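You operate a simulated robot arm through the tools that you are given. There is no shell and no other tool. Be economical: measure what you need, move in short steps, check, and stop when the job is done.

You are at the controls of a simulated robot arm. One attempt, no reset.

TASK
Take the thin purple reel and put it on the beige board on the blue table. Press the inner zero button two times. Take the blue reel and put it on the wooden table. Take the green tray and put it on the cream table. Take the glue card and put it on the teal board. Put the can labelled "OIL" from the red table on the top of the keypad bench. Take the dusty filter and put it on the brown board. Do these in any order. Set down upright: can, dusty filter.

The check looks at the end state, three seconds after you hand in, the way a careful person would. Anything else that was tipped, shoved, dropped, spilled or broken makes it a failure.

THE ROBOT
A 7-joint arm with a vacuum gripper on a trunk, on a base that drives. Base frame: it is fixed to the floor where the robot stands at the start and does not move with it; the origin is under the middle of the robot, x ahead of it, y to its left, z up; the surface under the hand at the start is at about z = 800. Units: mm, rad, N and s.
With the tool pointing down near the work surface it reaches from about 100 to 640 mm from the robot's upright axis, wherever it stands. Its first joint turns from -1.204 to 3.002 rad. Places, roughly: beige board (11x8x2 cm) [600, 100, 800]; blue reel (12x12x10 cm) [-2200, -3100, 800]; brown board (11x8x2 cm) [3300, 2800, 900]; cream table [5100, 8300, 800]; dusty filter (6x6x13 cm) [3200, 2800, 900]; glue card [1500, 6000, 750]; green tray (17x15x5 cm) [1300, 6100, 800]; inner zero button [-1200, -400, 1100]; small orange can, small teal can [2250, 6250, 750]; teal board (17x11x2 cm) [2000, 6300, 800]; thin purple reel (6x6x4 cm) [500, 200, 800]; top of the keypad bench (132x18 cm) [3560, 3780, 840]; wooden table [-4700, -3400, 800]. Payload 1.06 kg.
Tool frame: the origin (TCP) lies in the middle of the cups' lips, and z points out of the cups. The gripper has 1 cup of 24 mm across, covering 24 by 24 mm (tool x, y); the bellows give 8 mm. With the vacuum on, a cup seals on a smooth face that it is pressed against (1 to 4 N); it does not hold porous or soft things. The pull reaches 23 N.
Orientation is told as [roll, pitch, yaw] about the base's x, y, z axes, in that order, counted from this pose: with the cups facing straight down, the tool's x points along the base's -x, its y along +y and its z along -z.

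THE INTERFACE
- The arm moves only by the tool send_rows. Its argument "rows" is a list that holds one entry, the list of rows, each a list of 6 numbers: the shift along the base's x, y, z in units of 150 mm (1.0 is 150 mm), then the turn, a rotation vector about the base's x, y, z in units of 120 degrees (1.0 is 120 degrees). In form: [[[dx, dy, dz, wx, wy, wz], ...]]. A call has 1 to 12 rows; each row is the pose to reach, as a shift and turn from the pose commanded when the call began. "valve" is the vacuum: 1 switches it on, 0 off, set as the call begins (left out, the last holds). A call with a number of a shift or a turn outside -1 to 1 is refused whole. Rows are played at 5 a second. More than 50 mm and 0.15 rad between two rows, or a gripper value outside its range, and nothing of the call is played. A pose out of reach is approached as far as the arm can. The call stops where the force on the tool passes 40 N (or 10 N more than at its start, if that is more) or the arm is blocked; 0.2 s more then pass. The pull builds up within a second once a cup has sealed. Time passes only in rows, and 0.2 s behind the last, so rows that repeat a pose give it time. It gives the time, the measured TCP pose, the force on the tool (base axes) and the pull of the vacuum at its end, in the units of the frame above (readings bear some noise), with the torque about the TCP (base axes, N m) and any sound that the robot's microphone picked up, and new pictures: "views" is both (left out), scene, wrist or none.
- Cameras (640 x 400 px; columns grow to the right, rows downward): "scene" is now at [204.8, 36.1, 1097.3]; the picture's right is [0.39, -0.92, 0.00], its down [-0.13, -0.06, -0.99] and it looks along [0.91, 0.39, -0.14] (base axes); focal length 242 px, centre (320, 200). "wrist" rides on the gripper at [78, 19, -96] in the tool frame; the picture's right is [-0.24, 0.97, 0.00], its down [-0.71, -0.17, -0.69] and it looks along [-0.67, -0.16, 0.73] (tool axes); focal length 243 px, centre (320, 200). There is no depth. A picture from a camera that has moved, and an enlarged one, comes with that camera's place and axes in the base frame and with its lens.
- lift_body(by): slides the trunk up (or, below 0, down) by that many mm; the arm and the scene camera ride with it, the base frame stays. It gives what a move gives, with no picture.
- base_move(legs): drives the robot by 1 to 6 legs, each [ahead, left, turn to the left] in mm, mm and rad, along the robot's own axes; the way and the turn of a leg run together, so that a leg with both is an arc; at most 1500 mm and 3.142 rad a leg. The arm and the cameras ride along, it lands a little off, and it stops where it bumps. It gives what a move gives, and a new picture of the scene camera.
- head_to(pan, tilt): turns the head with the scene camera to pan (to the left, within 1.396 rad either way) and tilt (down, from -0.506 to 1.204), counted from straight ahead of the robot. It gives what a move gives, and a new picture of the scene camera.
- close_up(camera, box): a new picture of the part [left, top, right, bottom] of that camera's present view, enlarged. No time passes.
- finish_job(): hands the job in; it is judged then, once.

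Work in short steps. Places have to be worked out from the pictures, the camera data and where the tool is seen: move nearer, look again, correct. Check each grasp and each placing, and mend what went wrong. You have 196 turns and 260 pictures in all, those below and enlarged ones among them. Switch the vacuum off and draw the arm clear of the work before you hand the job in, unless the task says otherwise; then end with one line.

The tools are called as a command line: name --argument value ..., lists and objects as JSON in quotes. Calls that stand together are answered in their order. send_rows: Moves the arm, as the interface text tells. Its arguments: {"type":"object","properties":{"rows":{"type":"array","items":{"type":"array","items":{"type":"array","items":{"type":"number"}}}},"valve":{"type":"number"},"views":{"type":"string","enum":["both","scene","wrist","none"]}},"required":["rows"]} The other tools are called the same way: lift_body (by) slides the trunk up or down; base_move (legs) drives the base; head_to (pan, tilt) turns the head that bears the scene camera; close_up (camera, box) takes an enlarged picture of a part of a camera's view; finish_job () hands the job in.

At the start:

```text
clock: 0.0
tcp_pos: [407.0, 62.8, 1070.0]
tool_rot: [0.001, 0.0, -0.001]
wrist_force: [0.6, 1.1, -0.3]
wrist_torque: [0.03, 0.03, -0.03]
pull: 0.0
trunk travel left (down, up): [-218.0, 274.0]
robot x, y, heading: [-0.4, -1.6, -0.002]
head pan, tilt: [0.4, 0.141]
```

scene: 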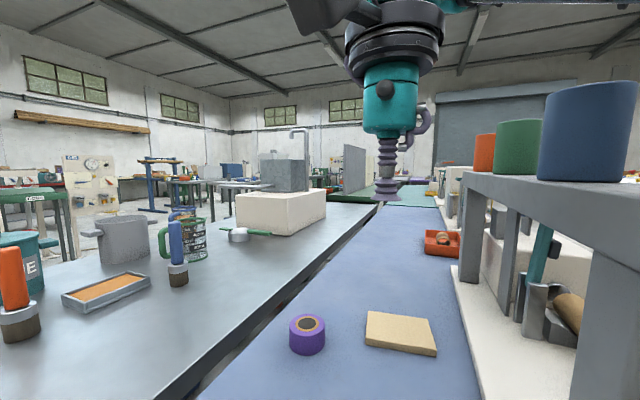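
wrist: 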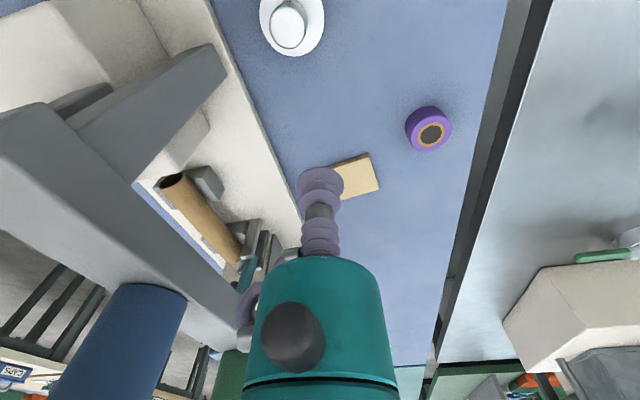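

The purple reel looks to be near (531,198) with its top at about 840, and the beige board near (600,58). I'll zoom in on the reel's top before choosing where to put the cup.

close_up --camera "scene" --box '[260, 290, 460, 390]'

close_up --camera "wrist" --box '[290, 70, 490, 220]'

```text
3.20 times, centred on (360, 340) of scene
camera zoom: at [204.8, 36.1, 1097.3], right [0.39, -0.92, 0.0], down [-0.13, -0.06, -0.99], along [0.91, 0.39, -0.14], focal length 774 px, centre (192, -248)
```

zoom: 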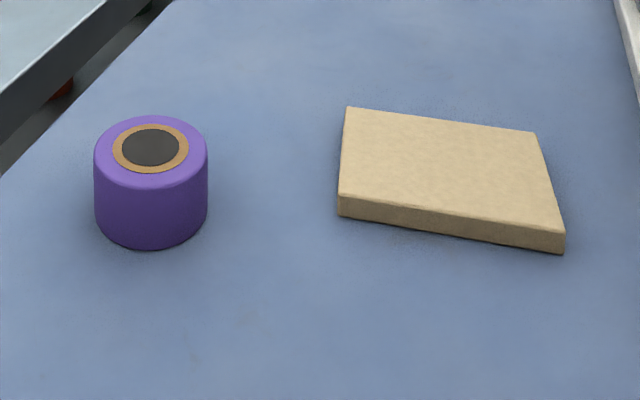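

```text
2.67 times, centred on (390, 145) of wrist
camera zoom: at [327.9, 82.9, 1165.1], right [0.24, 0.97, 0.0], down [0.71, -0.17, 0.69], along [0.67, -0.16, -0.73], focal length 647 px, centre (133, 347)
```

zoom: 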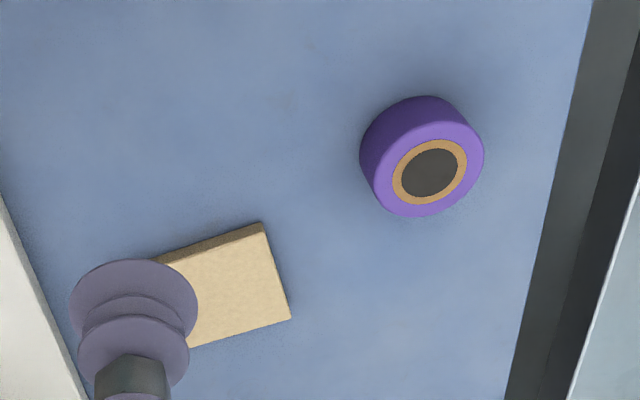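

Both views agree: reel top at about (533,199,840) and board centre at about (604,58,820). I'll move above the reel first.

send_rows --rows '[[[0.14, 0.15, -0.15, 0, 0, 0], [0.28, 0.3, -0.3, 0, 0, 0], [0.42, 0.455, -0.45, 0, 0, 0], [0.56, 0.606, -0.6, 0, 0, 0], [0.7, 0.758, -0.75, 0, 0, 0], [0.84, 0.909, -0.9, 0, 0, 0], [0.84, 0.909, -1.0, 0, 0, 0], [0.84, 0.909, -1.0, 0, 0, 0]]]' --views "both"

```text
clock: 1.8
tcp_pos: [510.9, 61.0, 1015.1]
tool_rot: [0.065, -0.191, -0.091]
wrist_force: [-0.5, 0.8, 0.3]
wrist_torque: [-0.02, 0.02, -0.01]
pull: 0.0
out of reach, approached as far as the arm can: row 4, 5, 6, 7, 8
trunk travel left (down, up): [-218.0, 274.0]
robot x, y, heading: [-2.4, -44.2, -0.018]
head pan, tilt: [0.4, 0.141]
stopped in row 8: the arm was blocked; the commanded pose is now the measured one
camera scene: at [181.9, -29.6, 1100.1], right [0.37, -0.93, -0.01], down [-0.11, -0.04, -0.99], along [0.92, 0.37, -0.12], focal length 242 px, centre (320, 200)
camera wrist: at [416.7, 85.1, 1093.7], right [0.3, 0.95, 0.11], down [0.54, -0.27, 0.8], along [0.78, -0.18, -0.6], focal length 243 px, centre (320, 200)
```

scene: 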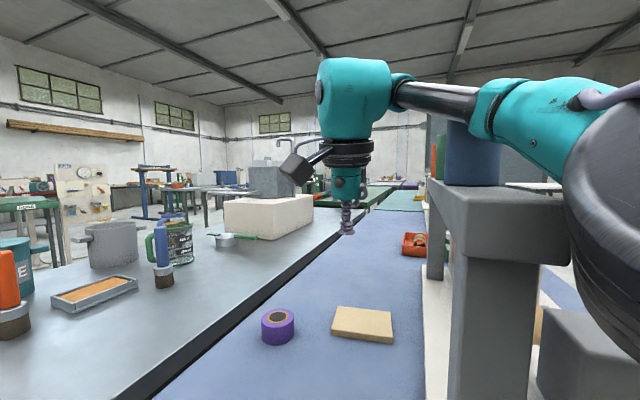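
wrist: 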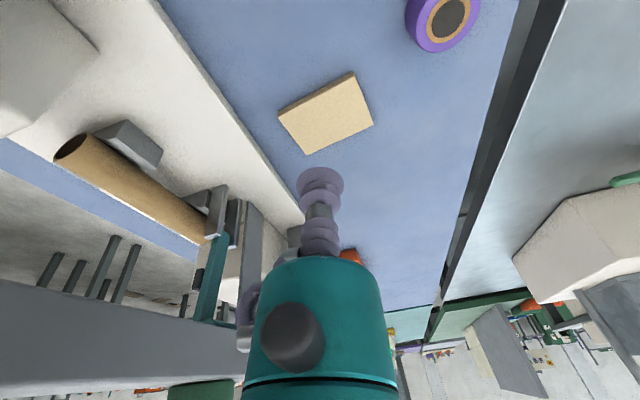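

The elbow has bumped something on the right, probably the shelf, and pushed the robot back about 43 mm to the right. I'll back out along the way I came, then look around.

send_rows --rows '[[[-0.15, 0.02, 0.08, 0, 0, 0], [-0.3, 0.03, 0.16, 0, 0, 0], [-0.45, 0.03, 0.25, 0, 0, 0], [-0.6, 0.03, 0.37, 0, 0, 0], [-0.69, 0.01, 0.4, 0, 0, 0], [-0.69, 0.01, 0.4, 0, 0, 0]]]' --views "scene"

```text
clock: 3.2
tcp_pos: [425.9, 94.5, 1053.8]
tool_rot: [0.037, -0.158, -0.066]
wrist_force: [-0.1, -0.3, -0.2]
wrist_torque: [-0.01, -0.04, 0.01]
pull: 0.0
trunk travel left (down, up): [-218.0, 274.0]
robot x, y, heading: [-0.4, -42.6, -0.009]
head pan, tilt: [0.4, 0.141]
camera scene: at [204.1, -5.8, 1097.4], right [0.38, -0.92, 0.0], down [-0.13, -0.05, -0.99], along [0.91, 0.38, -0.14], focal length 242 px, centre (320, 200)
```

scene: 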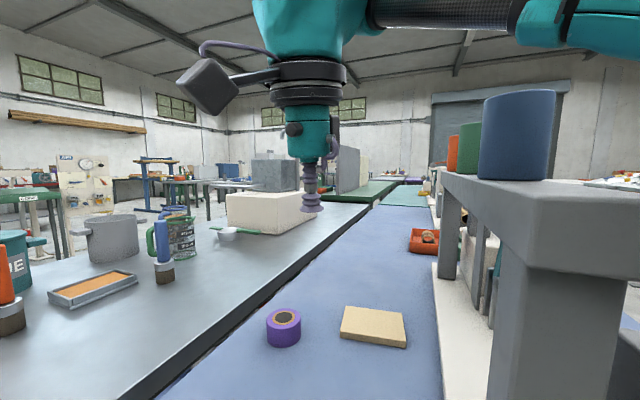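

The cans on the shelf still look upright. I'll look to the right and down to see the shelf and what is around the robot.

head_to --pan -0.6 --tilt 0.3

head_to --pan 0.1 --tilt 0.9

```text
clock: 4.5
tcp_pos: [426.8, 93.4, 1053.7]
tool_rot: [0.039, -0.157, -0.069]
wrist_force: [0.0, 0.7, 0.6]
wrist_torque: [-0.04, 0.01, -0.02]
pull: 0.0
trunk travel left (down, up): [-218.0, 274.0]
robot x, y, heading: [-2.4, -43.4, -0.005]
head pan, tilt: [-0.6, 0.3]
camera scene: at [195.2, -95.3, 1082.6], right [-0.57, -0.82, 0.0], down [-0.24, 0.17, -0.96], along [0.78, -0.55, -0.3], focal length 242 px, centre (320, 200)
```

scene: 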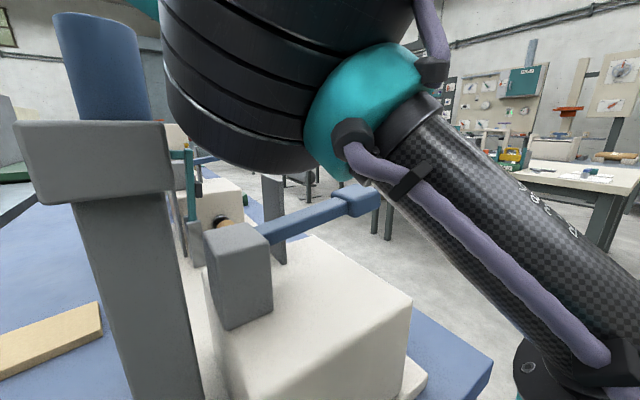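

```text
clock: 5.6
tcp_pos: [427.3, 93.4, 1053.1]
tool_rot: [0.039, -0.157, -0.067]
wrist_force: [-0.5, -0.7, -0.1]
wrist_torque: [-0.05, 0.0, 0.0]
pull: 0.1
trunk travel left (down, up): [-218.0, 274.0]
robot x, y, heading: [0.5, -39.0, -0.01]
head pan, tilt: [0.099, 0.901]
camera scene: at [193.9, -35.1, 1030.4], right [0.09, -1.0, 0.0], down [-0.78, -0.07, -0.62], along [0.62, 0.06, -0.78], focal length 242 px, centre (320, 200)
```

scene: 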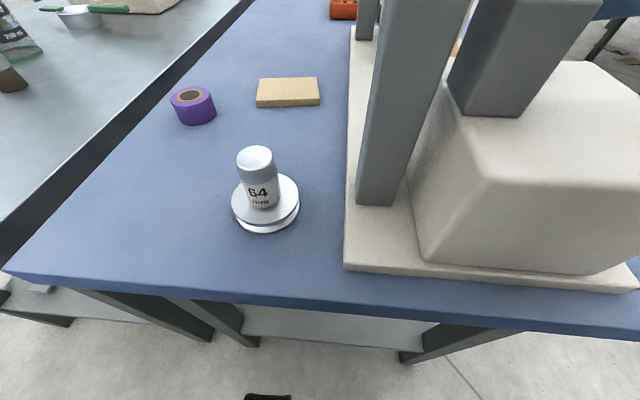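

The elbow sits to the robot's right and hit the shelf. I'll level the tool and pull it in, then drive about 260 mm to the left so the elbow clears.

send_rows --rows '[[[-0.1, 0, 0.1, -0.009, 0.037, 0.016], [-0.2, 0, 0.2, -0.0186, 0.075, 0.032], [-0.2, 0, 0.2, -0.0186, 0.075, 0.032]]]' --views "none"

base_move --legs '[[0, 260, 0]]'

```text
clock: 6.4
tcp_pos: [394.5, 88.8, 1071.8]
tool_rot: [-0.001, -0.002, 0.003]
wrist_force: [0.1, -0.8, -0.2]
wrist_torque: [0.02, -0.04, 0.01]
pull: 0.2
out of reach, approached as far as the arm can: row 2, 3
trunk travel left (down, up): [-218.0, 274.0]
robot x, y, heading: [-5.8, -42.7, -0.005]
head pan, tilt: [0.099, 0.901]
```

```text
clock: 9.2
tcp_pos: [398.1, 346.3, 1072.2]
tool_rot: [-0.002, -0.001, 0.0]
wrist_force: [-0.3, 0.5, -0.3]
wrist_torque: [0.01, -0.01, 0.02]
pull: 0.0
trunk travel left (down, up): [-218.0, 274.0]
robot x, y, heading: [3.5, 215.5, -0.014]
head pan, tilt: [0.099, 0.901]
camera scene: at [196.4, 222.6, 1030.3], right [0.09, -1.0, 0.0], down [-0.78, -0.07, -0.62], along [0.62, 0.05, -0.78], focal length 242 px, centre (320, 200)
```

scene: 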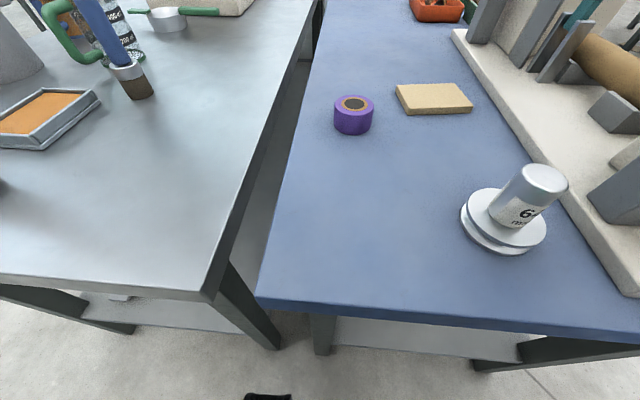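

The reel is confirmed at (534,200). I'll drop a little and swing over it.

send_rows --rows '[[[0, -0.2, -0.2, 0, 0, 0], [0.1, -0.4, -0.4, 0, 0, 0], [0.3, -0.6, -0.55, 0, 0, 0], [0.5, -0.75, -0.7, 0, 0, 0], [0.7, -0.88, -0.85, 0, 0, 0], [0.9, -0.98, -0.95, 0, 0, 0], [0.9, -0.98, -1, 0, 0, 0], [0.9, -0.98, -1, 0, 0, 0]]]' --views "both"

```text
clock: 11.1
tcp_pos: [532.7, 206.3, 922.1]
tool_rot: [-0.008, -0.005, 0.005]
wrist_force: [0.6, -0.1, 0.2]
wrist_torque: [-0.01, 0.0, 0.0]
pull: 0.0
trunk travel left (down, up): [-218.0, 274.0]
robot x, y, heading: [6.0, 218.6, -0.012]
head pan, tilt: [0.099, 0.901]
camera scene: at [194.9, 229.1, 1030.7], right [0.09, -1.0, 0.01], down [-0.78, -0.07, -0.62], along [0.62, 0.05, -0.78], focal length 242 px, centre (320, 200)
camera wrist: at [453.1, 227.8, 1017.2], right [0.23, 0.97, -0.01], down [0.71, -0.16, 0.69], along [0.67, -0.17, -0.72], focal length 243 px, centre (320, 200)
```

scene: 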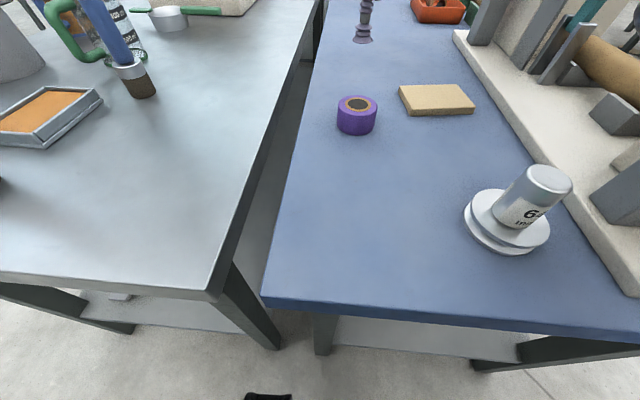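
wrist: 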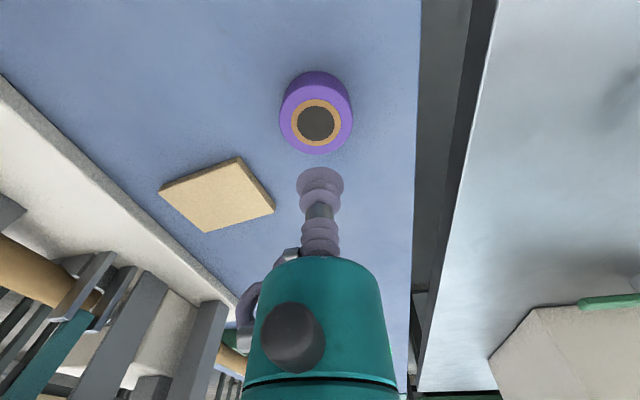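

The cup is 2 mm in x and 5 mm in y from the reel's centre. I'll come down with the vacuum on and make a soft contact.

send_rows --rows '[[[0.015, -0.035, -0.25, 0, 0, 0], [0.015, -0.035, -0.45, 0, 0, 0], [0.015, -0.035, -0.5, 0, 0, 0], [0.015, -0.035, -0.53, 0, 0, 0], [0.015, -0.035, -0.55, 0, 0, 0], [0.015, -0.035, -0.56, 0, 0, 0], [0.015, -0.035, -0.57, 0, 0, 0], [0.015, -0.035, -0.57, 0, 0, 0], [0.015, -0.035, -0.57, 0, 0, 0]]]' --valve 1 --views "wrist"

```text
clock: 13.2
tcp_pos: [524.8, 225.4, 846.1]
tool_rot: [-0.021, -0.025, 0.036]
wrist_force: [-0.3, -0.6, 0.6]
wrist_torque: [0.01, 0.04, -0.01]
pull: 0.0
trunk travel left (down, up): [-218.0, 274.0]
robot x, y, heading: [2.7, 217.4, -0.001]
head pan, tilt: [0.099, 0.901]
stopped in row 9: the arm was blocked; the commanded pose is now the measured one
camera wrist: at [443.1, 244.4, 938.6], right [0.2, 0.98, -0.02], down [0.7, -0.13, 0.71], along [0.69, -0.15, -0.71], focal length 243 px, centre (320, 200)
```

wrist: 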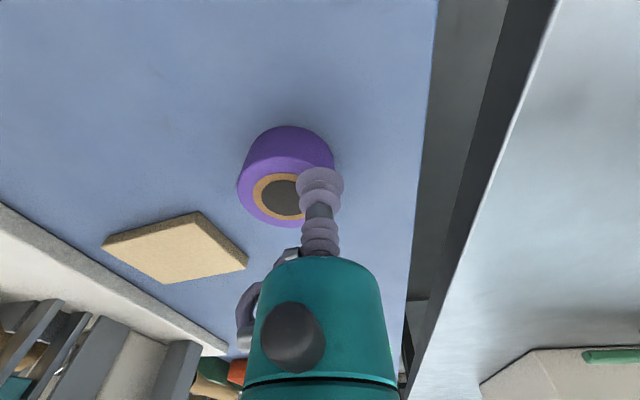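

Something blocked the arm again, with no force at the cup and the tool deflected 25 mm in y. I'll look toward the elbow.

head_to --pan -0.7 --tilt 0.5

```text
clock: 14.4
tcp_pos: [524.0, 224.7, 845.7]
tool_rot: [-0.024, -0.022, 0.037]
wrist_force: [0.0, -0.6, 0.4]
wrist_torque: [0.02, 0.0, 0.0]
pull: 0.1
trunk travel left (down, up): [-218.0, 274.0]
robot x, y, heading: [-0.1, 218.6, -0.009]
head pan, tilt: [-0.7, 0.499]
camera scene: at [183.0, 175.5, 1066.4], right [-0.65, -0.76, 0.01], down [-0.36, 0.3, -0.89], along [0.67, -0.58, -0.46], focal length 242 px, centre (320, 200)
```

scene: 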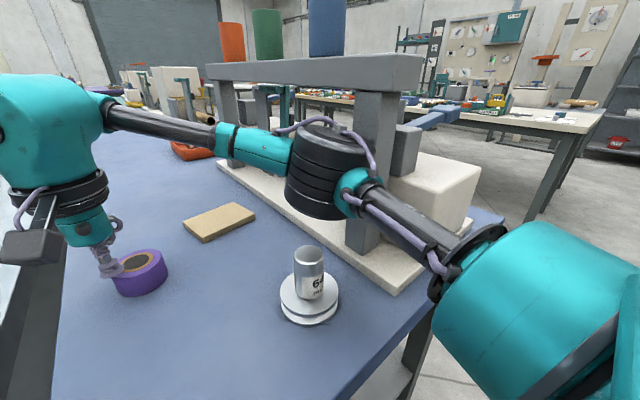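

The elbow is resting against the shelf's front leg, near (375,-80). I'll raise the tool, lift the trunk a little, and stand further left and closer so the elbow stays clear of the leg.

send_rows --rows '[[[0, 0.05, 0.2, 0, 0, 0], [0, 0.1, 0.4, 0, 0, 0], [0, 0.15, 0.6, 0, 0, 0], [0, 0.15, 0.6, 0, 0, 0]]]' --valve 0 --views "none"

base_move --legs '[[0, 185, 0], [70, 0, 0]]'

```text
clock: 15.4
tcp_pos: [531.6, 226.5, 932.1]
tool_rot: [-0.002, -0.014, 0.019]
wrist_force: [-1.1, 0.7, 0.0]
wrist_torque: [0.0, -0.03, -0.01]
pull: 0.2
trunk travel left (down, up): [-218.0, 274.0]
robot x, y, heading: [1.1, 219.3, -0.006]
head pan, tilt: [-0.7, 0.499]
```

```text
clock: 18.3
tcp_pos: [581.3, 411.6, 928.5]
tool_rot: [-0.005, -0.008, 0.02]
wrist_force: [-0.1, -0.4, 0.3]
wrist_torque: [-0.02, 0.03, -0.02]
pull: 0.1
trunk travel left (down, up): [-218.0, 274.0]
robot x, y, heading: [50.2, 403.6, -0.01]
head pan, tilt: [-0.7, 0.499]
stopped in leg 2: the robot was blocked; the commanded pose is now the measured one
camera scene: at [239.1, 343.8, 1064.2], right [-0.65, -0.76, 0.0], down [-0.36, 0.31, -0.88], along [0.67, -0.57, -0.48], focal length 242 px, centre (320, 200)
```

scene: 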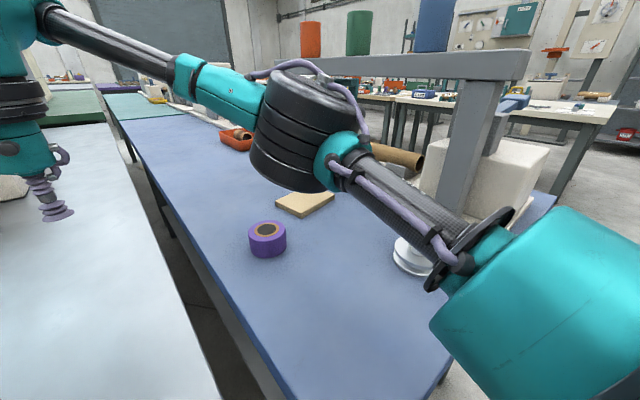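

The base stopped at x=50 against the table and the elbow now has room. I'll move the tool over the reel in two steps.

send_rows --rows '[[[-0.05, -0.25, 0, 0, 0, 0], [-0.1, -0.5, 0, 0, 0, 0], [-0.18, -0.75, 0, 0, 0, 0], [-0.24, -0.98, 0, 0, 0, 0], [-0.24, -0.98, 0, 0, 0, 0]]]' --views "scene"

```text
clock: 19.5
tcp_pos: [545.2, 266.5, 929.8]
tool_rot: [-0.005, -0.01, 0.02]
wrist_force: [0.4, 0.3, 0.1]
wrist_torque: [0.04, 0.02, 0.02]
pull: 0.0
trunk travel left (down, up): [-218.0, 274.0]
robot x, y, heading: [50.3, 405.4, -0.009]
head pan, tilt: [-0.7, 0.499]
camera scene: at [238.8, 343.6, 1064.2], right [-0.65, -0.76, 0.0], down [-0.36, 0.31, -0.88], along [0.67, -0.57, -0.48], focal length 242 px, centre (320, 200)
```

scene: 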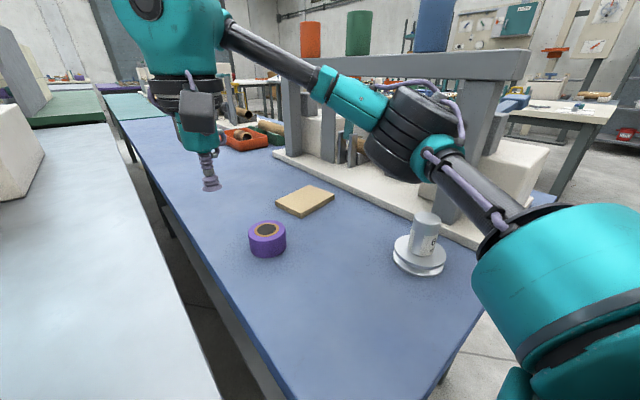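

There is still clearance between the elbow and the leg. I'll continue to the reel's centre and check.

send_rows --rows '[[[-0.03, -0.22, -0.1, 0, 0, 0], [-0.066, -0.435, -0.3, 0, 0, 0], [-0.066, -0.435, -0.4, 0, 0, 0], [-0.066, -0.435, -0.4, 0, 0, 0]]]' --views "both"

```text
clock: 20.5
tcp_pos: [536.8, 202.0, 870.5]
tool_rot: [-0.004, -0.008, 0.021]
wrist_force: [0.3, -0.5, -0.1]
wrist_torque: [0.0, -0.03, -0.01]
pull: 0.2
trunk travel left (down, up): [-218.0, 274.0]
robot x, y, heading: [51.1, 407.3, -0.007]
head pan, tilt: [-0.7, 0.499]
camera scene: at [238.9, 343.8, 1064.2], right [-0.65, -0.76, 0.0], down [-0.36, 0.31, -0.88], along [0.67, -0.57, -0.48], focal length 242 px, centre (320, 200)
camera wrist: at [456.2, 220.6, 963.8], right [0.22, 0.98, 0.0], down [0.7, -0.15, 0.69], along [0.68, -0.15, -0.72], focal length 243 px, centre (320, 200)
```

scene: 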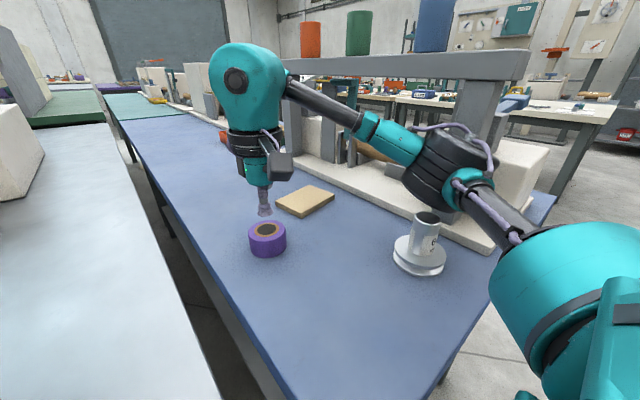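
wrist: 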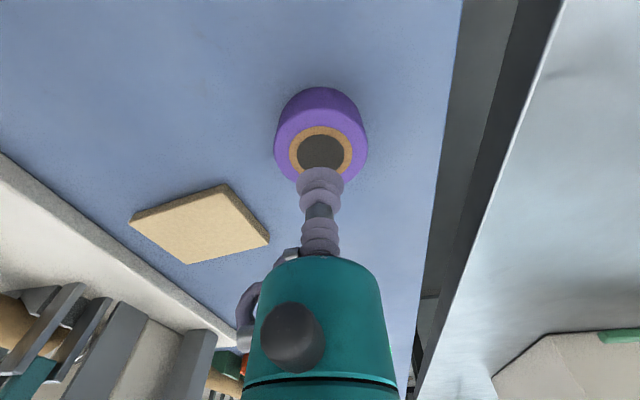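

The cup is over the reel, but the elbow is getting low near the "64" weight. I'll raise the trunk by 80 mm and then bring the tool down.

lift_body --by 80

send_rows --rows '[[[-0.01, 0.0, -0.25, 0, 0, 0], [-0.01, 0.0, -0.5, 0, 0, 0], [-0.01, 0.0, -0.6, 0, 0, 0], [-0.01, 0.0, -0.6, 0, 0, 0]]]' --valve 1 --views "both"

```text
clock: 21.7
tcp_pos: [535.4, 199.0, 948.4]
tool_rot: [-0.004, -0.01, 0.02]
wrist_force: [-0.3, 0.7, -0.4]
wrist_torque: [-0.03, 0.01, 0.0]
pull: 0.0
trunk travel left (down, up): [-298.0, 194.0]
robot x, y, heading: [52.7, 407.3, -0.003]
head pan, tilt: [-0.7, 0.499]
```

```text
clock: 22.7
tcp_pos: [534.1, 199.9, 860.4]
tool_rot: [-0.006, -0.01, 0.02]
wrist_force: [0.2, 0.2, -0.2]
wrist_torque: [0.04, 0.01, 0.02]
pull: 0.0
trunk travel left (down, up): [-298.0, 194.0]
robot x, y, heading: [52.4, 402.6, -0.004]
head pan, tilt: [-0.7, 0.499]
camera scene: at [219.8, 343.9, 1143.2], right [-0.65, -0.76, 0.0], down [-0.36, 0.31, -0.88], along [0.67, -0.57, -0.48], focal length 242 px, centre (320, 200)
camera wrist: at [454.2, 219.6, 955.0], right [0.22, 0.98, 0.0], down [0.7, -0.15, 0.69], along [0.68, -0.15, -0.72], focal length 243 px, centre (320, 200)
```

scene: 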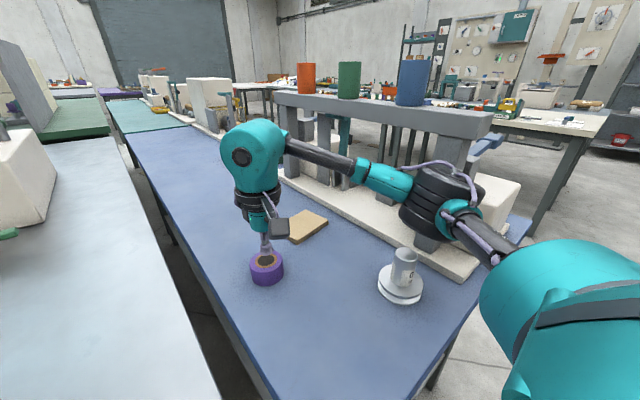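
wrist: 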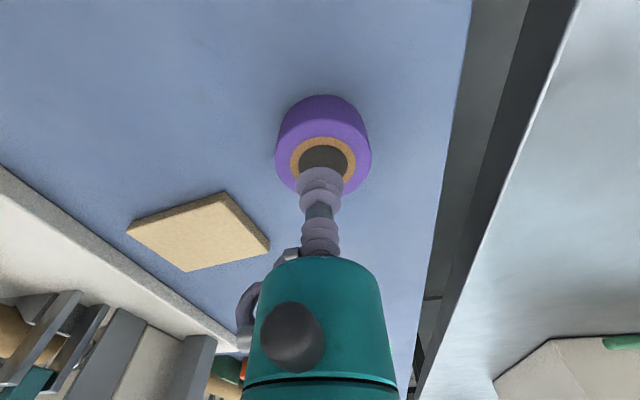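

The elbow is now well clear of the weight. The tool is at 860 and nearly centred, so I'll go down to contact.

send_rows --rows '[[[0.0, 0.02, -0.08, 0, 0, 0], [0.0, 0.02, -0.12, 0, 0, 0], [0.0, 0.02, -0.135, 0, 0, 0], [0.0, 0.02, -0.15, 0, 0, 0], [0.0, 0.02, -0.16, 0, 0, 0], [0.0, 0.02, -0.16, 0, 0, 0], [0.0, 0.02, -0.16, 0, 0, 0], [0.0, 0.02, -0.16, 0, 0, 0]]]' --valve 1 --views "wrist"

```text
clock: 24.5
tcp_pos: [534.3, 202.5, 835.8]
tool_rot: [-0.005, -0.011, 0.022]
wrist_force: [0.4, -1.8, 1.3]
wrist_torque: [0.02, -0.03, -0.02]
pull: 22.7
trunk travel left (down, up): [-298.0, 194.0]
robot x, y, heading: [50.6, 403.5, -0.01]
head pan, tilt: [-0.7, 0.499]
camera wrist: at [454.0, 221.7, 929.0], right [0.22, 0.98, 0.0], down [0.7, -0.15, 0.69], along [0.68, -0.15, -0.72], focal length 243 px, centre (320, 200)
```

wrist: 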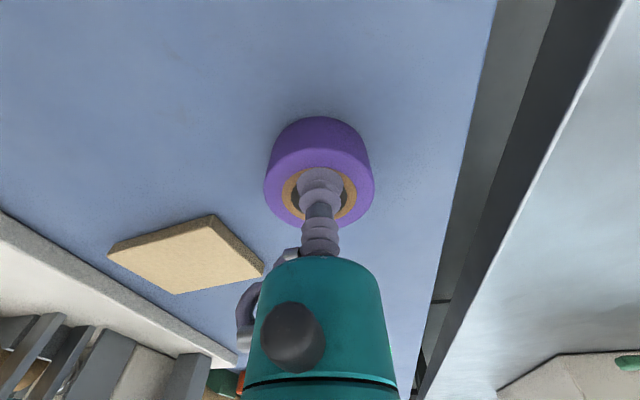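

The reel is sealed at 22.7 N. I'll lift it and swing part of the way to the board, which I put near (604,67).

send_rows --rows '[[[0, 0, 0.2, 0, 0, 0], [0, 0, 0.4, 0, 0, 0], [0.1, -0.15, 0.5, 0, 0, 0], [0.2, -0.35, 0.5, 0, 0, 0], [0.3, -0.6, 0.5, 0, 0, 0], [0.38, -0.75, 0.5, 0, 0, 0], [0.38, -0.75, 0.5, 0, 0, 0]]]' --views "both"

```text
clock: 26.1
tcp_pos: [590.7, 90.4, 911.2]
tool_rot: [-0.005, -0.008, 0.021]
wrist_force: [0.1, -0.9, -0.6]
wrist_torque: [0.0, -0.04, 0.01]
pull: 22.4
trunk travel left (down, up): [-298.0, 194.0]
robot x, y, heading: [52.7, 403.1, -0.006]
head pan, tilt: [-0.7, 0.499]
camera scene: at [219.8, 343.9, 1143.2], right [-0.65, -0.76, 0.0], down [-0.36, 0.31, -0.88], along [0.67, -0.57, -0.48], focal length 242 px, centre (320, 200)
camera wrist: at [510.6, 109.3, 1004.1], right [0.22, 0.98, 0.0], down [0.7, -0.15, 0.69], along [0.68, -0.15, -0.72], focal length 243 px, centre (320, 200)
```

scene: 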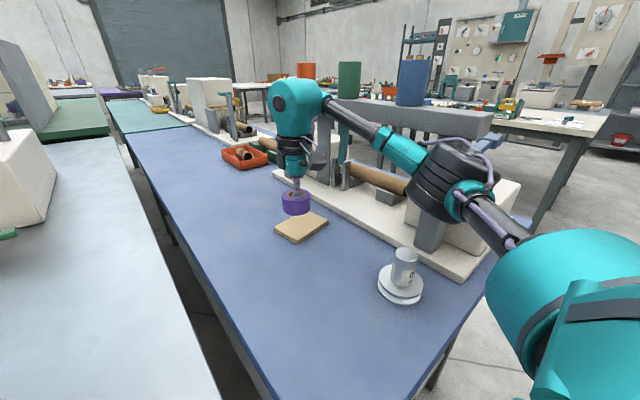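
wrist: 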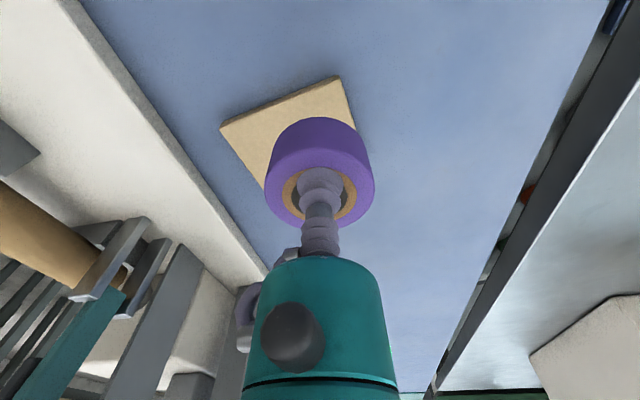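

The board's centre works out to about (608,64). I'll move over it at this height, then lower until the reel's base is just above 820.

send_rows --rows '[[[0.06, -0.09, 0, 0, 0, 0], [0.115, -0.175, 0, 0, 0, 0], [0.115, -0.175, -0.15, 0, 0, 0], [0.115, -0.175, -0.25, 0, 0, 0], [0.115, -0.175, -0.25, 0, 0, 0]]]' --views "both"

```text
clock: 27.3
tcp_pos: [604.7, 66.7, 889.6]
tool_rot: [-0.005, -0.011, 0.019]
wrist_force: [-0.1, 0.7, -1.0]
wrist_torque: [0.0, 0.05, -0.03]
pull: 23.2
out of reach, approached as far as the arm can: row 2, 3, 4, 5
trunk travel left (down, up): [-298.0, 194.0]
robot x, y, heading: [52.4, 402.6, -0.005]
head pan, tilt: [-0.7, 0.499]
camera scene: at [219.9, 343.8, 1143.2], right [-0.65, -0.76, 0.0], down [-0.36, 0.31, -0.88], along [0.67, -0.57, -0.48], focal length 242 px, centre (320, 200)
camera wrist: at [525.4, 86.4, 983.4], right [0.22, 0.98, 0.0], down [0.7, -0.16, 0.69], along [0.68, -0.15, -0.72], focal length 243 px, centre (320, 200)
```

scene: 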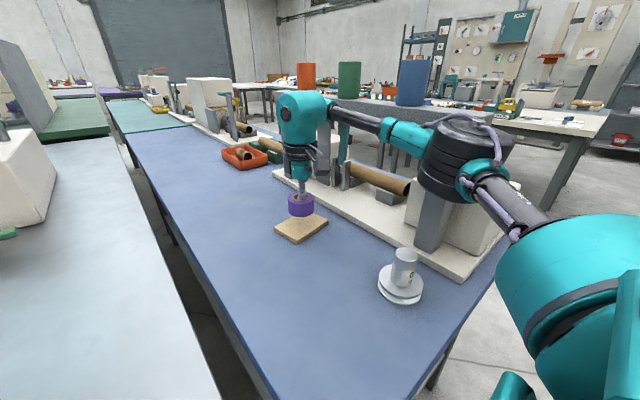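
wrist: 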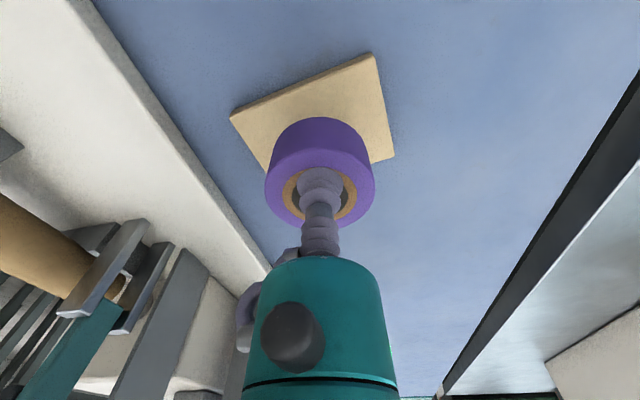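

The board is under the reel, and the tool at (605,67) sits well inside it but at the edge of reach. I'll lower the trunk 30 mm, which keeps the arm's pose and sets the reel down.

lift_body --by -30

close_up --camera "scene" --box '[220, 160, 380, 260]'

```text
clock: 28.0
tcp_pos: [605.2, 67.3, 860.7]
tool_rot: [-0.006, -0.01, 0.021]
wrist_force: [0.0, 0.0, 0.1]
wrist_torque: [0.01, 0.04, -0.02]
pull: 22.9
trunk travel left (down, up): [-268.0, 224.0]
robot x, y, heading: [49.3, 403.3, -0.004]
head pan, tilt: [-0.7, 0.499]
```

```text
4.00 times, centred on (300, 210) of scene
camera zoom: at [226.2, 343.9, 1114.2], right [-0.65, -0.76, 0.0], down [-0.36, 0.31, -0.88], along [0.67, -0.57, -0.48], focal length 968 px, centre (400, 160)
```

zoom: 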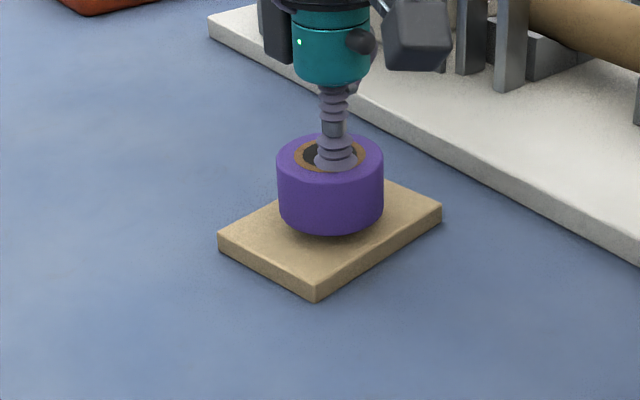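

The reel sits over the board about 4 mm up. I'll lower the last few millimetres and release it.

lift_body --by -5

send_rows --rows '[[[0, 0, 0, 0, 0, 0], [0, 0, 0, 0, 0, 0], [0, 0, 0, 0, 0, 0], [0, 0, 0, 0, 0, 0], [0, 0, 0, 0, 0, 0]]]' --valve 0 --views "none"

lift_body --by 60

close_up --camera "scene" --box '[220, 160, 380, 260]'

```text
clock: 28.6
tcp_pos: [606.2, 67.6, 855.7]
tool_rot: [-0.006, -0.01, 0.021]
wrist_force: [-0.7, 0.3, -1.0]
wrist_torque: [0.02, 0.01, -0.03]
pull: 22.8
trunk travel left (down, up): [-263.0, 229.0]
robot x, y, heading: [52.1, 406.0, -0.011]
head pan, tilt: [-0.7, 0.499]
```

```text
clock: 29.8
tcp_pos: [606.0, 68.2, 854.4]
tool_rot: [-0.005, -0.012, 0.02]
wrist_force: [-0.1, -0.8, -0.7]
wrist_torque: [0.01, -0.02, -0.03]
pull: 0.0
trunk travel left (down, up): [-263.0, 229.0]
robot x, y, heading: [44.9, 403.3, -0.008]
head pan, tilt: [-0.7, 0.499]
```

```text
clock: 30.8
tcp_pos: [604.3, 67.6, 919.4]
tool_rot: [-0.005, -0.023, 0.017]
wrist_force: [-0.5, -0.1, -0.5]
wrist_torque: [-0.01, -0.02, 0.02]
pull: 0.1
trunk travel left (down, up): [-323.0, 169.0]
robot x, y, heading: [49.1, 400.4, -0.005]
head pan, tilt: [-0.7, 0.499]
```

```text
4.00 times, centred on (300, 210) of scene
camera zoom: at [214.6, 343.7, 1167.5], right [-0.65, -0.76, 0.0], down [-0.36, 0.31, -0.88], along [0.67, -0.57, -0.48], focal length 968 px, centre (400, 160)
```

zoom: 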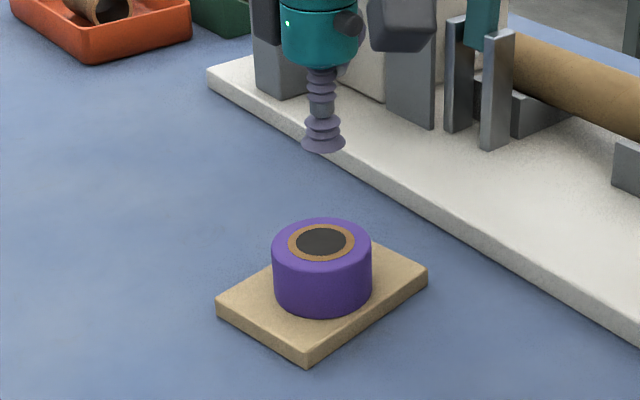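

The reel is on the board. I'll raise the trunk and back straight out, then look around the hall.

lift_body --by 80

base_move --legs '[[-500, 0, 0]]'

head_to --pan 1.39 --tilt 0.25

```text
clock: 31.9
tcp_pos: [597.1, 66.9, 1053.4]
tool_rot: [-0.009, -0.128, 0.011]
wrist_force: [0.0, 0.3, -0.4]
wrist_torque: [0.02, 0.02, -0.01]
pull: 0.0
trunk travel left (down, up): [-403.0, 89.0]
robot x, y, heading: [50.3, 407.0, -0.013]
head pan, tilt: [-0.7, 0.499]
```

```text
clock: 34.9
tcp_pos: [92.9, 67.6, 1053.7]
tool_rot: [-0.006, -0.128, 0.0]
wrist_force: [-0.4, 0.8, 0.7]
wrist_torque: [0.04, -0.01, 0.03]
pull: 0.0
trunk travel left (down, up): [-403.0, 89.0]
robot x, y, heading: [-449.2, 408.0, -0.022]
head pan, tilt: [-0.7, 0.499]
camera scene: at [-311.4, 348.6, 1252.1], right [-0.66, -0.75, 0.0], down [-0.36, 0.31, -0.88], along [0.66, -0.58, -0.48], focal length 242 px, centre (320, 200)
```

scene: 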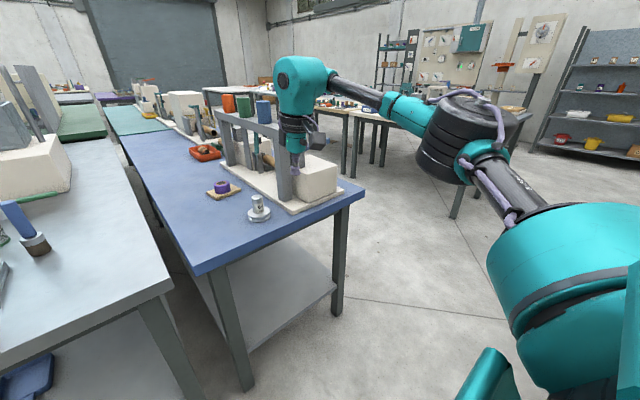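

```text
clock: 36.9
tcp_pos: [92.6, 67.7, 1053.2]
tool_rot: [-0.007, -0.128, 0.001]
wrist_force: [0.6, -0.5, -0.5]
wrist_torque: [0.01, 0.0, -0.01]
pull: 0.1
trunk travel left (down, up): [-403.0, 89.0]
robot x, y, heading: [-453.5, 408.6, -0.017]
head pan, tilt: [1.389, 0.25]
camera scene: at [-361.0, 500.0, 1275.2], right [0.98, -0.2, 0.0], down [-0.05, -0.24, -0.97], along [0.19, 0.95, -0.25], focal length 242 px, centre (320, 200)
```

scene: 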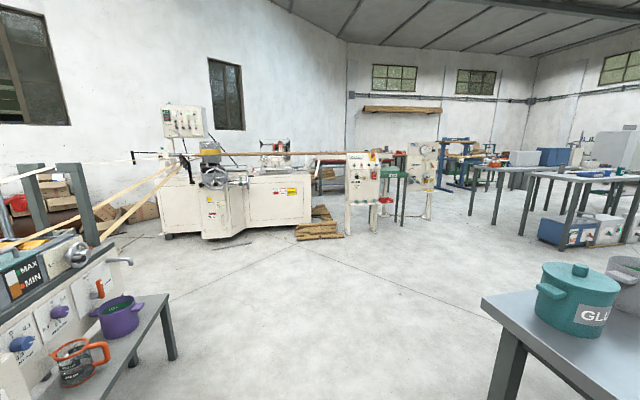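

The space here is open. I'll fold the arm to a compact position ahead of the robot before driving.

send_rows --rows '[[[-0.15, 0.25, 0, 0, 0.03, 0], [-0.3, 0.5, 0, 0, 0.061, 0], [-0.45, 0.75, 0, 0, 0.061, 0], [-0.6, 0.98, 0, 0, 0.061, 0], [-0.6, 0.98, 0, 0, 0.061, 0]]]' --views "none"

send_rows --rows '[[[-0.15, 0.25, 0, 0, 0, 0], [-0.3, 0.5, 0, 0, 0, 0], [-0.45, 0.75, 0, 0, 0, 0], [-0.6, 0.98, 0, 0, 0, 0], [-0.6, 0.98, 0, 0, 0, 0]]]' --views "none"

base_move --legs '[[0, 0, 1.8]]'

head_to --pan 0.9 --tilt 0.25

```text
clock: 38.1
tcp_pos: [5.5, 215.5, 1052.8]
tool_rot: [-0.007, 0.001, -0.003]
wrist_force: [-0.1, 0.1, -0.2]
wrist_torque: [0.0, -0.02, 0.03]
pull: 0.0
trunk travel left (down, up): [-403.0, 89.0]
robot x, y, heading: [-450.3, 406.8, -0.018]
head pan, tilt: [1.389, 0.25]
```

```text
clock: 39.3
tcp_pos: [-86.9, 361.3, 1053.6]
tool_rot: [-0.008, 0.001, 0.001]
wrist_force: [0.7, 0.9, -0.2]
wrist_torque: [0.01, 0.0, 0.0]
pull: 0.0
trunk travel left (down, up): [-403.0, 89.0]
robot x, y, heading: [-450.2, 407.5, -0.022]
head pan, tilt: [1.389, 0.25]
```

```text
clock: 44.0
tcp_pos: [-482.6, 775.4, 1054.9]
tool_rot: [-0.008, 0.0, 1.79]
wrist_force: [-0.2, -0.2, -0.5]
wrist_torque: [0.03, -0.02, -0.01]
pull: 0.0
trunk travel left (down, up): [-403.0, 89.0]
robot x, y, heading: [-450.4, 407.6, 1.772]
head pan, tilt: [1.389, 0.25]
camera scene: at [-560.0, 479.1, 1275.2], right [-0.02, 1.0, 0.0], down [0.25, 0.0, -0.97], along [-0.97, -0.02, -0.25], focal length 242 px, centre (320, 200)
```

scene: 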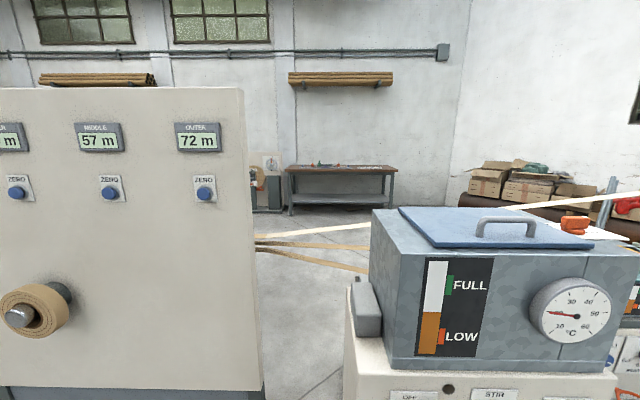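

```text
clock: 44.9
tcp_pos: [-483.0, 775.9, 1054.1]
tool_rot: [-0.007, 0.0, 1.788]
wrist_force: [0.6, -0.3, 0.3]
wrist_torque: [0.0, 0.01, 0.0]
pull: 0.0
trunk travel left (down, up): [-403.0, 89.0]
robot x, y, heading: [-451.2, 408.5, 1.77]
head pan, tilt: [0.901, 0.25]
camera scene: at [-550.0, 523.0, 1275.2], right [0.45, 0.89, 0.0], down [0.22, -0.11, -0.97], along [-0.86, 0.44, -0.25], focal length 242 px, centre (320, 200)
```

scene: 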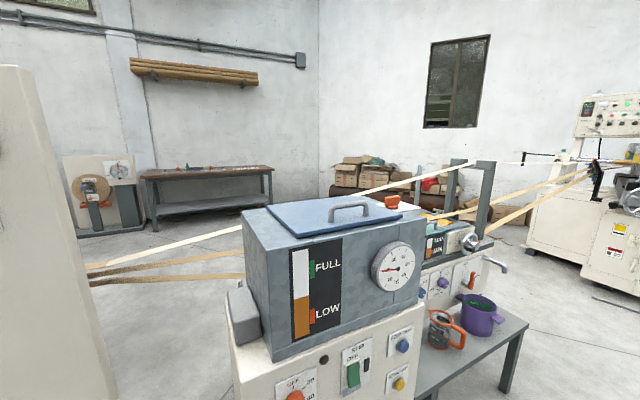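

The keypad panel is here, with INNER on the left and its ZERO button near (-1200,-376,1126). I'll face it (heading π) and shift sideways until it's in front of me.

base_move --legs '[[0, 0, 1.37], [0, 780, 0]]'

head_to --pan 0.0 --tilt 0.2

```text
clock: 55.5
tcp_pos: [-819.9, -326.5, 1056.1]
tool_rot: [-0.007, -0.001, -3.128]
wrist_force: [0.0, -0.3, 1.5]
wrist_torque: [-0.03, 0.0, 0.02]
pull: 0.0
trunk travel left (down, up): [-403.0, 89.0]
robot x, y, heading: [-455.9, -371.3, 3.139]
head pan, tilt: [0.901, 0.25]
camera scene: at [-586.3, -444.0, 1275.2], right [-0.78, 0.62, 0.0], down [0.15, 0.19, -0.97], along [-0.61, -0.76, -0.25], focal length 242 px, centre (320, 200)
```

scene: 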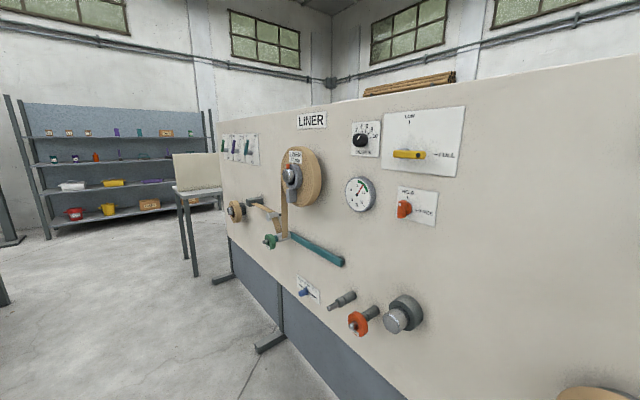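

```text
clock: 56.7
tcp_pos: [-819.1, -327.3, 1055.0]
tool_rot: [-0.007, 0.001, -3.131]
wrist_force: [-0.7, 0.1, 1.1]
wrist_torque: [-0.02, 0.0, 0.03]
pull: 0.0
trunk travel left (down, up): [-403.0, 89.0]
robot x, y, heading: [-452.7, -372.3, 3.137]
head pan, tilt: [0.0, 0.201]
camera scene: at [-621.2, -370.7, 1279.7], right [0.0, 1.0, 0.0], down [0.2, 0.0, -0.98], along [-0.98, 0.0, -0.2], focal length 242 px, centre (320, 200)
```

scene: 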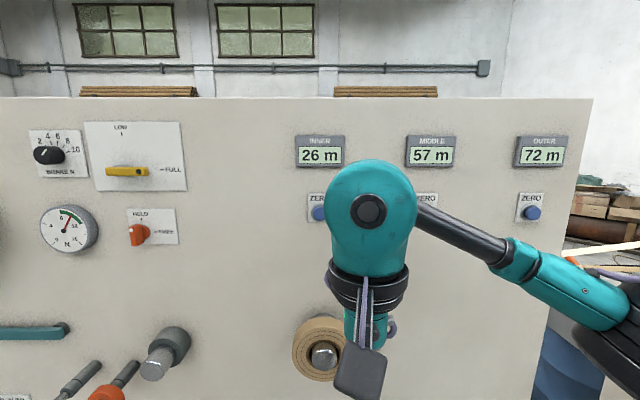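

The INNER ZERO button is at about (-1196,-371,1128). I'll move the tool forward, then pitch it 90° so the cup faces the panel.

send_rows --rows '[[[-0.2, -0.06, 0, 0, 0, 0], [-0.4, -0.12, 0, 0, 0, 0], [-0.6, -0.2, 0, 0, 0, 0], [-0.6, -0.29, 0, 0, 0, 0], [-0.6, -0.29, 0, 0, 0, 0]]]' --views "none"

send_rows --rows '[[[-0.1, 0, 0.05, 0, 0.07, 0], [-0.2, 0, 0.1, 0, 0.14, 0], [-0.3, 0, 0.15, 0, 0.21, 0], [-0.4, 0, 0.2, 0, 0.28, 0], [-0.5, 0, 0.25, 0, 0.35, 0], [-0.6, 0, 0.3, 0, 0.42, 0], [-0.7, 0, 0.35, 0, 0.49, 0], [-0.8, 0, 0.4, 0, 0.56, 0], [-0.9, 0, 0.45, 0, 0.63, 0], [-1.0, 0, 0.48, 0, 0.69, 0], [-1.0, 0, 0.48, 0, 0.75, 0], [-1.0, 0, 0.48, 0, 0.75, 0]]]' --views "both"

```text
clock: 57.9
tcp_pos: [-908.4, -371.6, 1053.8]
tool_rot: [-0.006, -0.001, -3.13]
wrist_force: [1.1, 0.2, -0.4]
wrist_torque: [0.03, 0.04, 0.0]
pull: 0.1
trunk travel left (down, up): [-403.0, 89.0]
robot x, y, heading: [-453.0, -371.6, 3.138]
head pan, tilt: [0.0, 0.201]
```

```text
clock: 60.5
tcp_pos: [-1059.6, -370.4, 1125.9]
tool_rot: [-1.699, -1.559, -1.448]
wrist_force: [-0.2, -0.3, 0.0]
wrist_torque: [-0.02, 0.02, 0.01]
pull: 0.0
trunk travel left (down, up): [-403.0, 89.0]
robot x, y, heading: [-454.4, -368.9, 3.136]
head pan, tilt: [0.0, 0.201]
camera scene: at [-621.3, -370.4, 1279.7], right [0.0, 1.0, 0.0], down [0.2, 0.0, -0.98], along [-0.98, 0.0, -0.2], focal length 242 px, centre (320, 200)
camera wrist: at [-965.4, -388.0, 1046.2], right [-0.01, -0.97, 0.22], down [0.69, 0.16, 0.71], along [-0.73, 0.16, 0.67], focal length 243 px, centre (320, 200)
```

scene: 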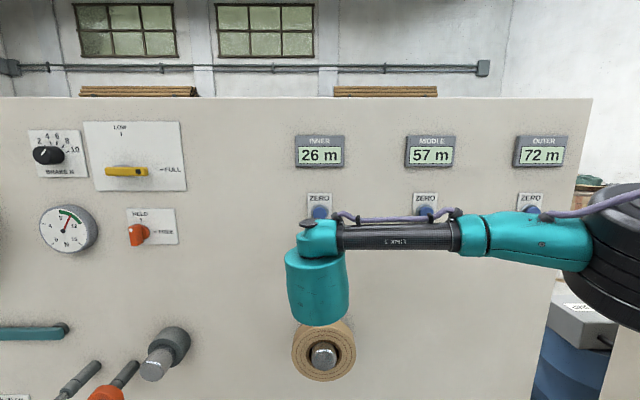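
wrist: 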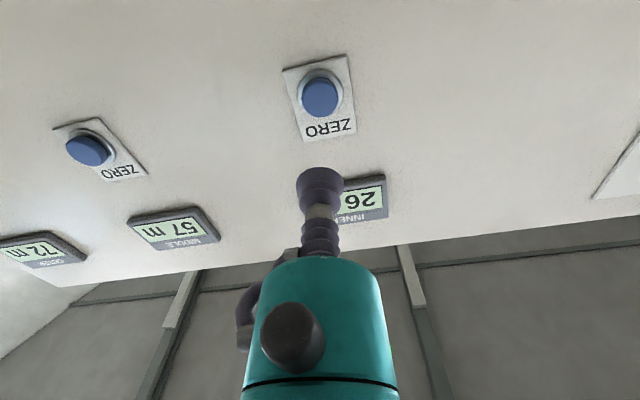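

The tool is level and its axis lines up with the button at (y -369, z 1127). I'll drive 70 mm ahead so the press is comfortably within reach.

base_move --legs '[[70, 0, 0]]'

send_rows --rows '[[[-0.05, 0, 0.01, 0, 0, 0], [-0.1, 0, 0.01, 0, 0, 0], [-0.1, 0, 0.01, 0, 0, 0]]]' --valve 0 --views "wrist"

```text
clock: 61.6
tcp_pos: [-1132.4, -370.1, 1124.9]
tool_rot: [-1.512, -1.556, -1.635]
wrist_force: [-0.6, -0.1, -0.3]
wrist_torque: [0.02, -0.01, 0.0]
pull: 0.1
trunk travel left (down, up): [-403.0, 89.0]
robot x, y, heading: [-526.7, -373.5, 3.138]
head pan, tilt: [0.0, 0.201]
camera scene: at [-692.4, -370.5, 1279.6], right [0.0, 1.0, 0.0], down [0.2, 0.0, -0.98], along [-0.98, 0.0, -0.2], focal length 242 px, centre (320, 200)
```

scene: 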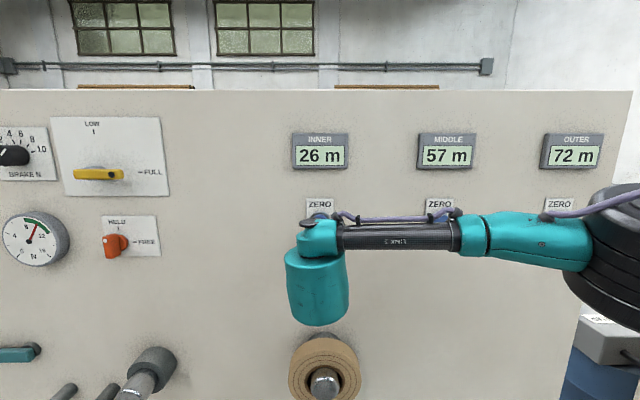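

```text
clock: 62.4
tcp_pos: [-1145.5, -370.9, 1125.9]
tool_rot: [-1.566, -1.558, -1.581]
wrist_force: [0.0, -0.6, -0.4]
wrist_torque: [-0.01, 0.02, 0.01]
pull: 0.0
trunk travel left (down, up): [-403.0, 89.0]
robot x, y, heading: [-519.6, -368.8, 3.143]
head pan, tilt: [0.0, 0.201]
camera wrist: at [-1050.4, -388.3, 1047.8], right [-0.01, -0.97, 0.22], down [0.69, 0.16, 0.71], along [-0.73, 0.16, 0.67], focal length 243 px, centre (320, 200)
```

wrist: 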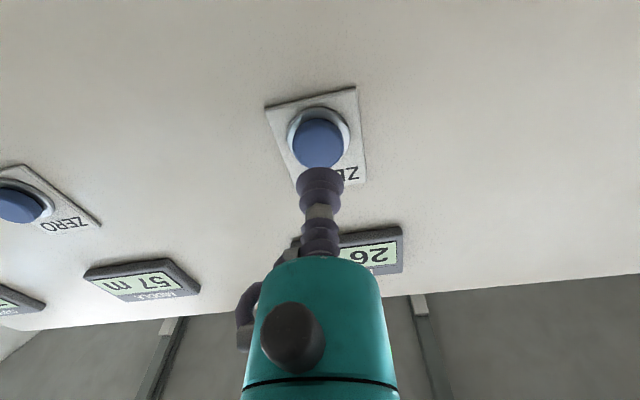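

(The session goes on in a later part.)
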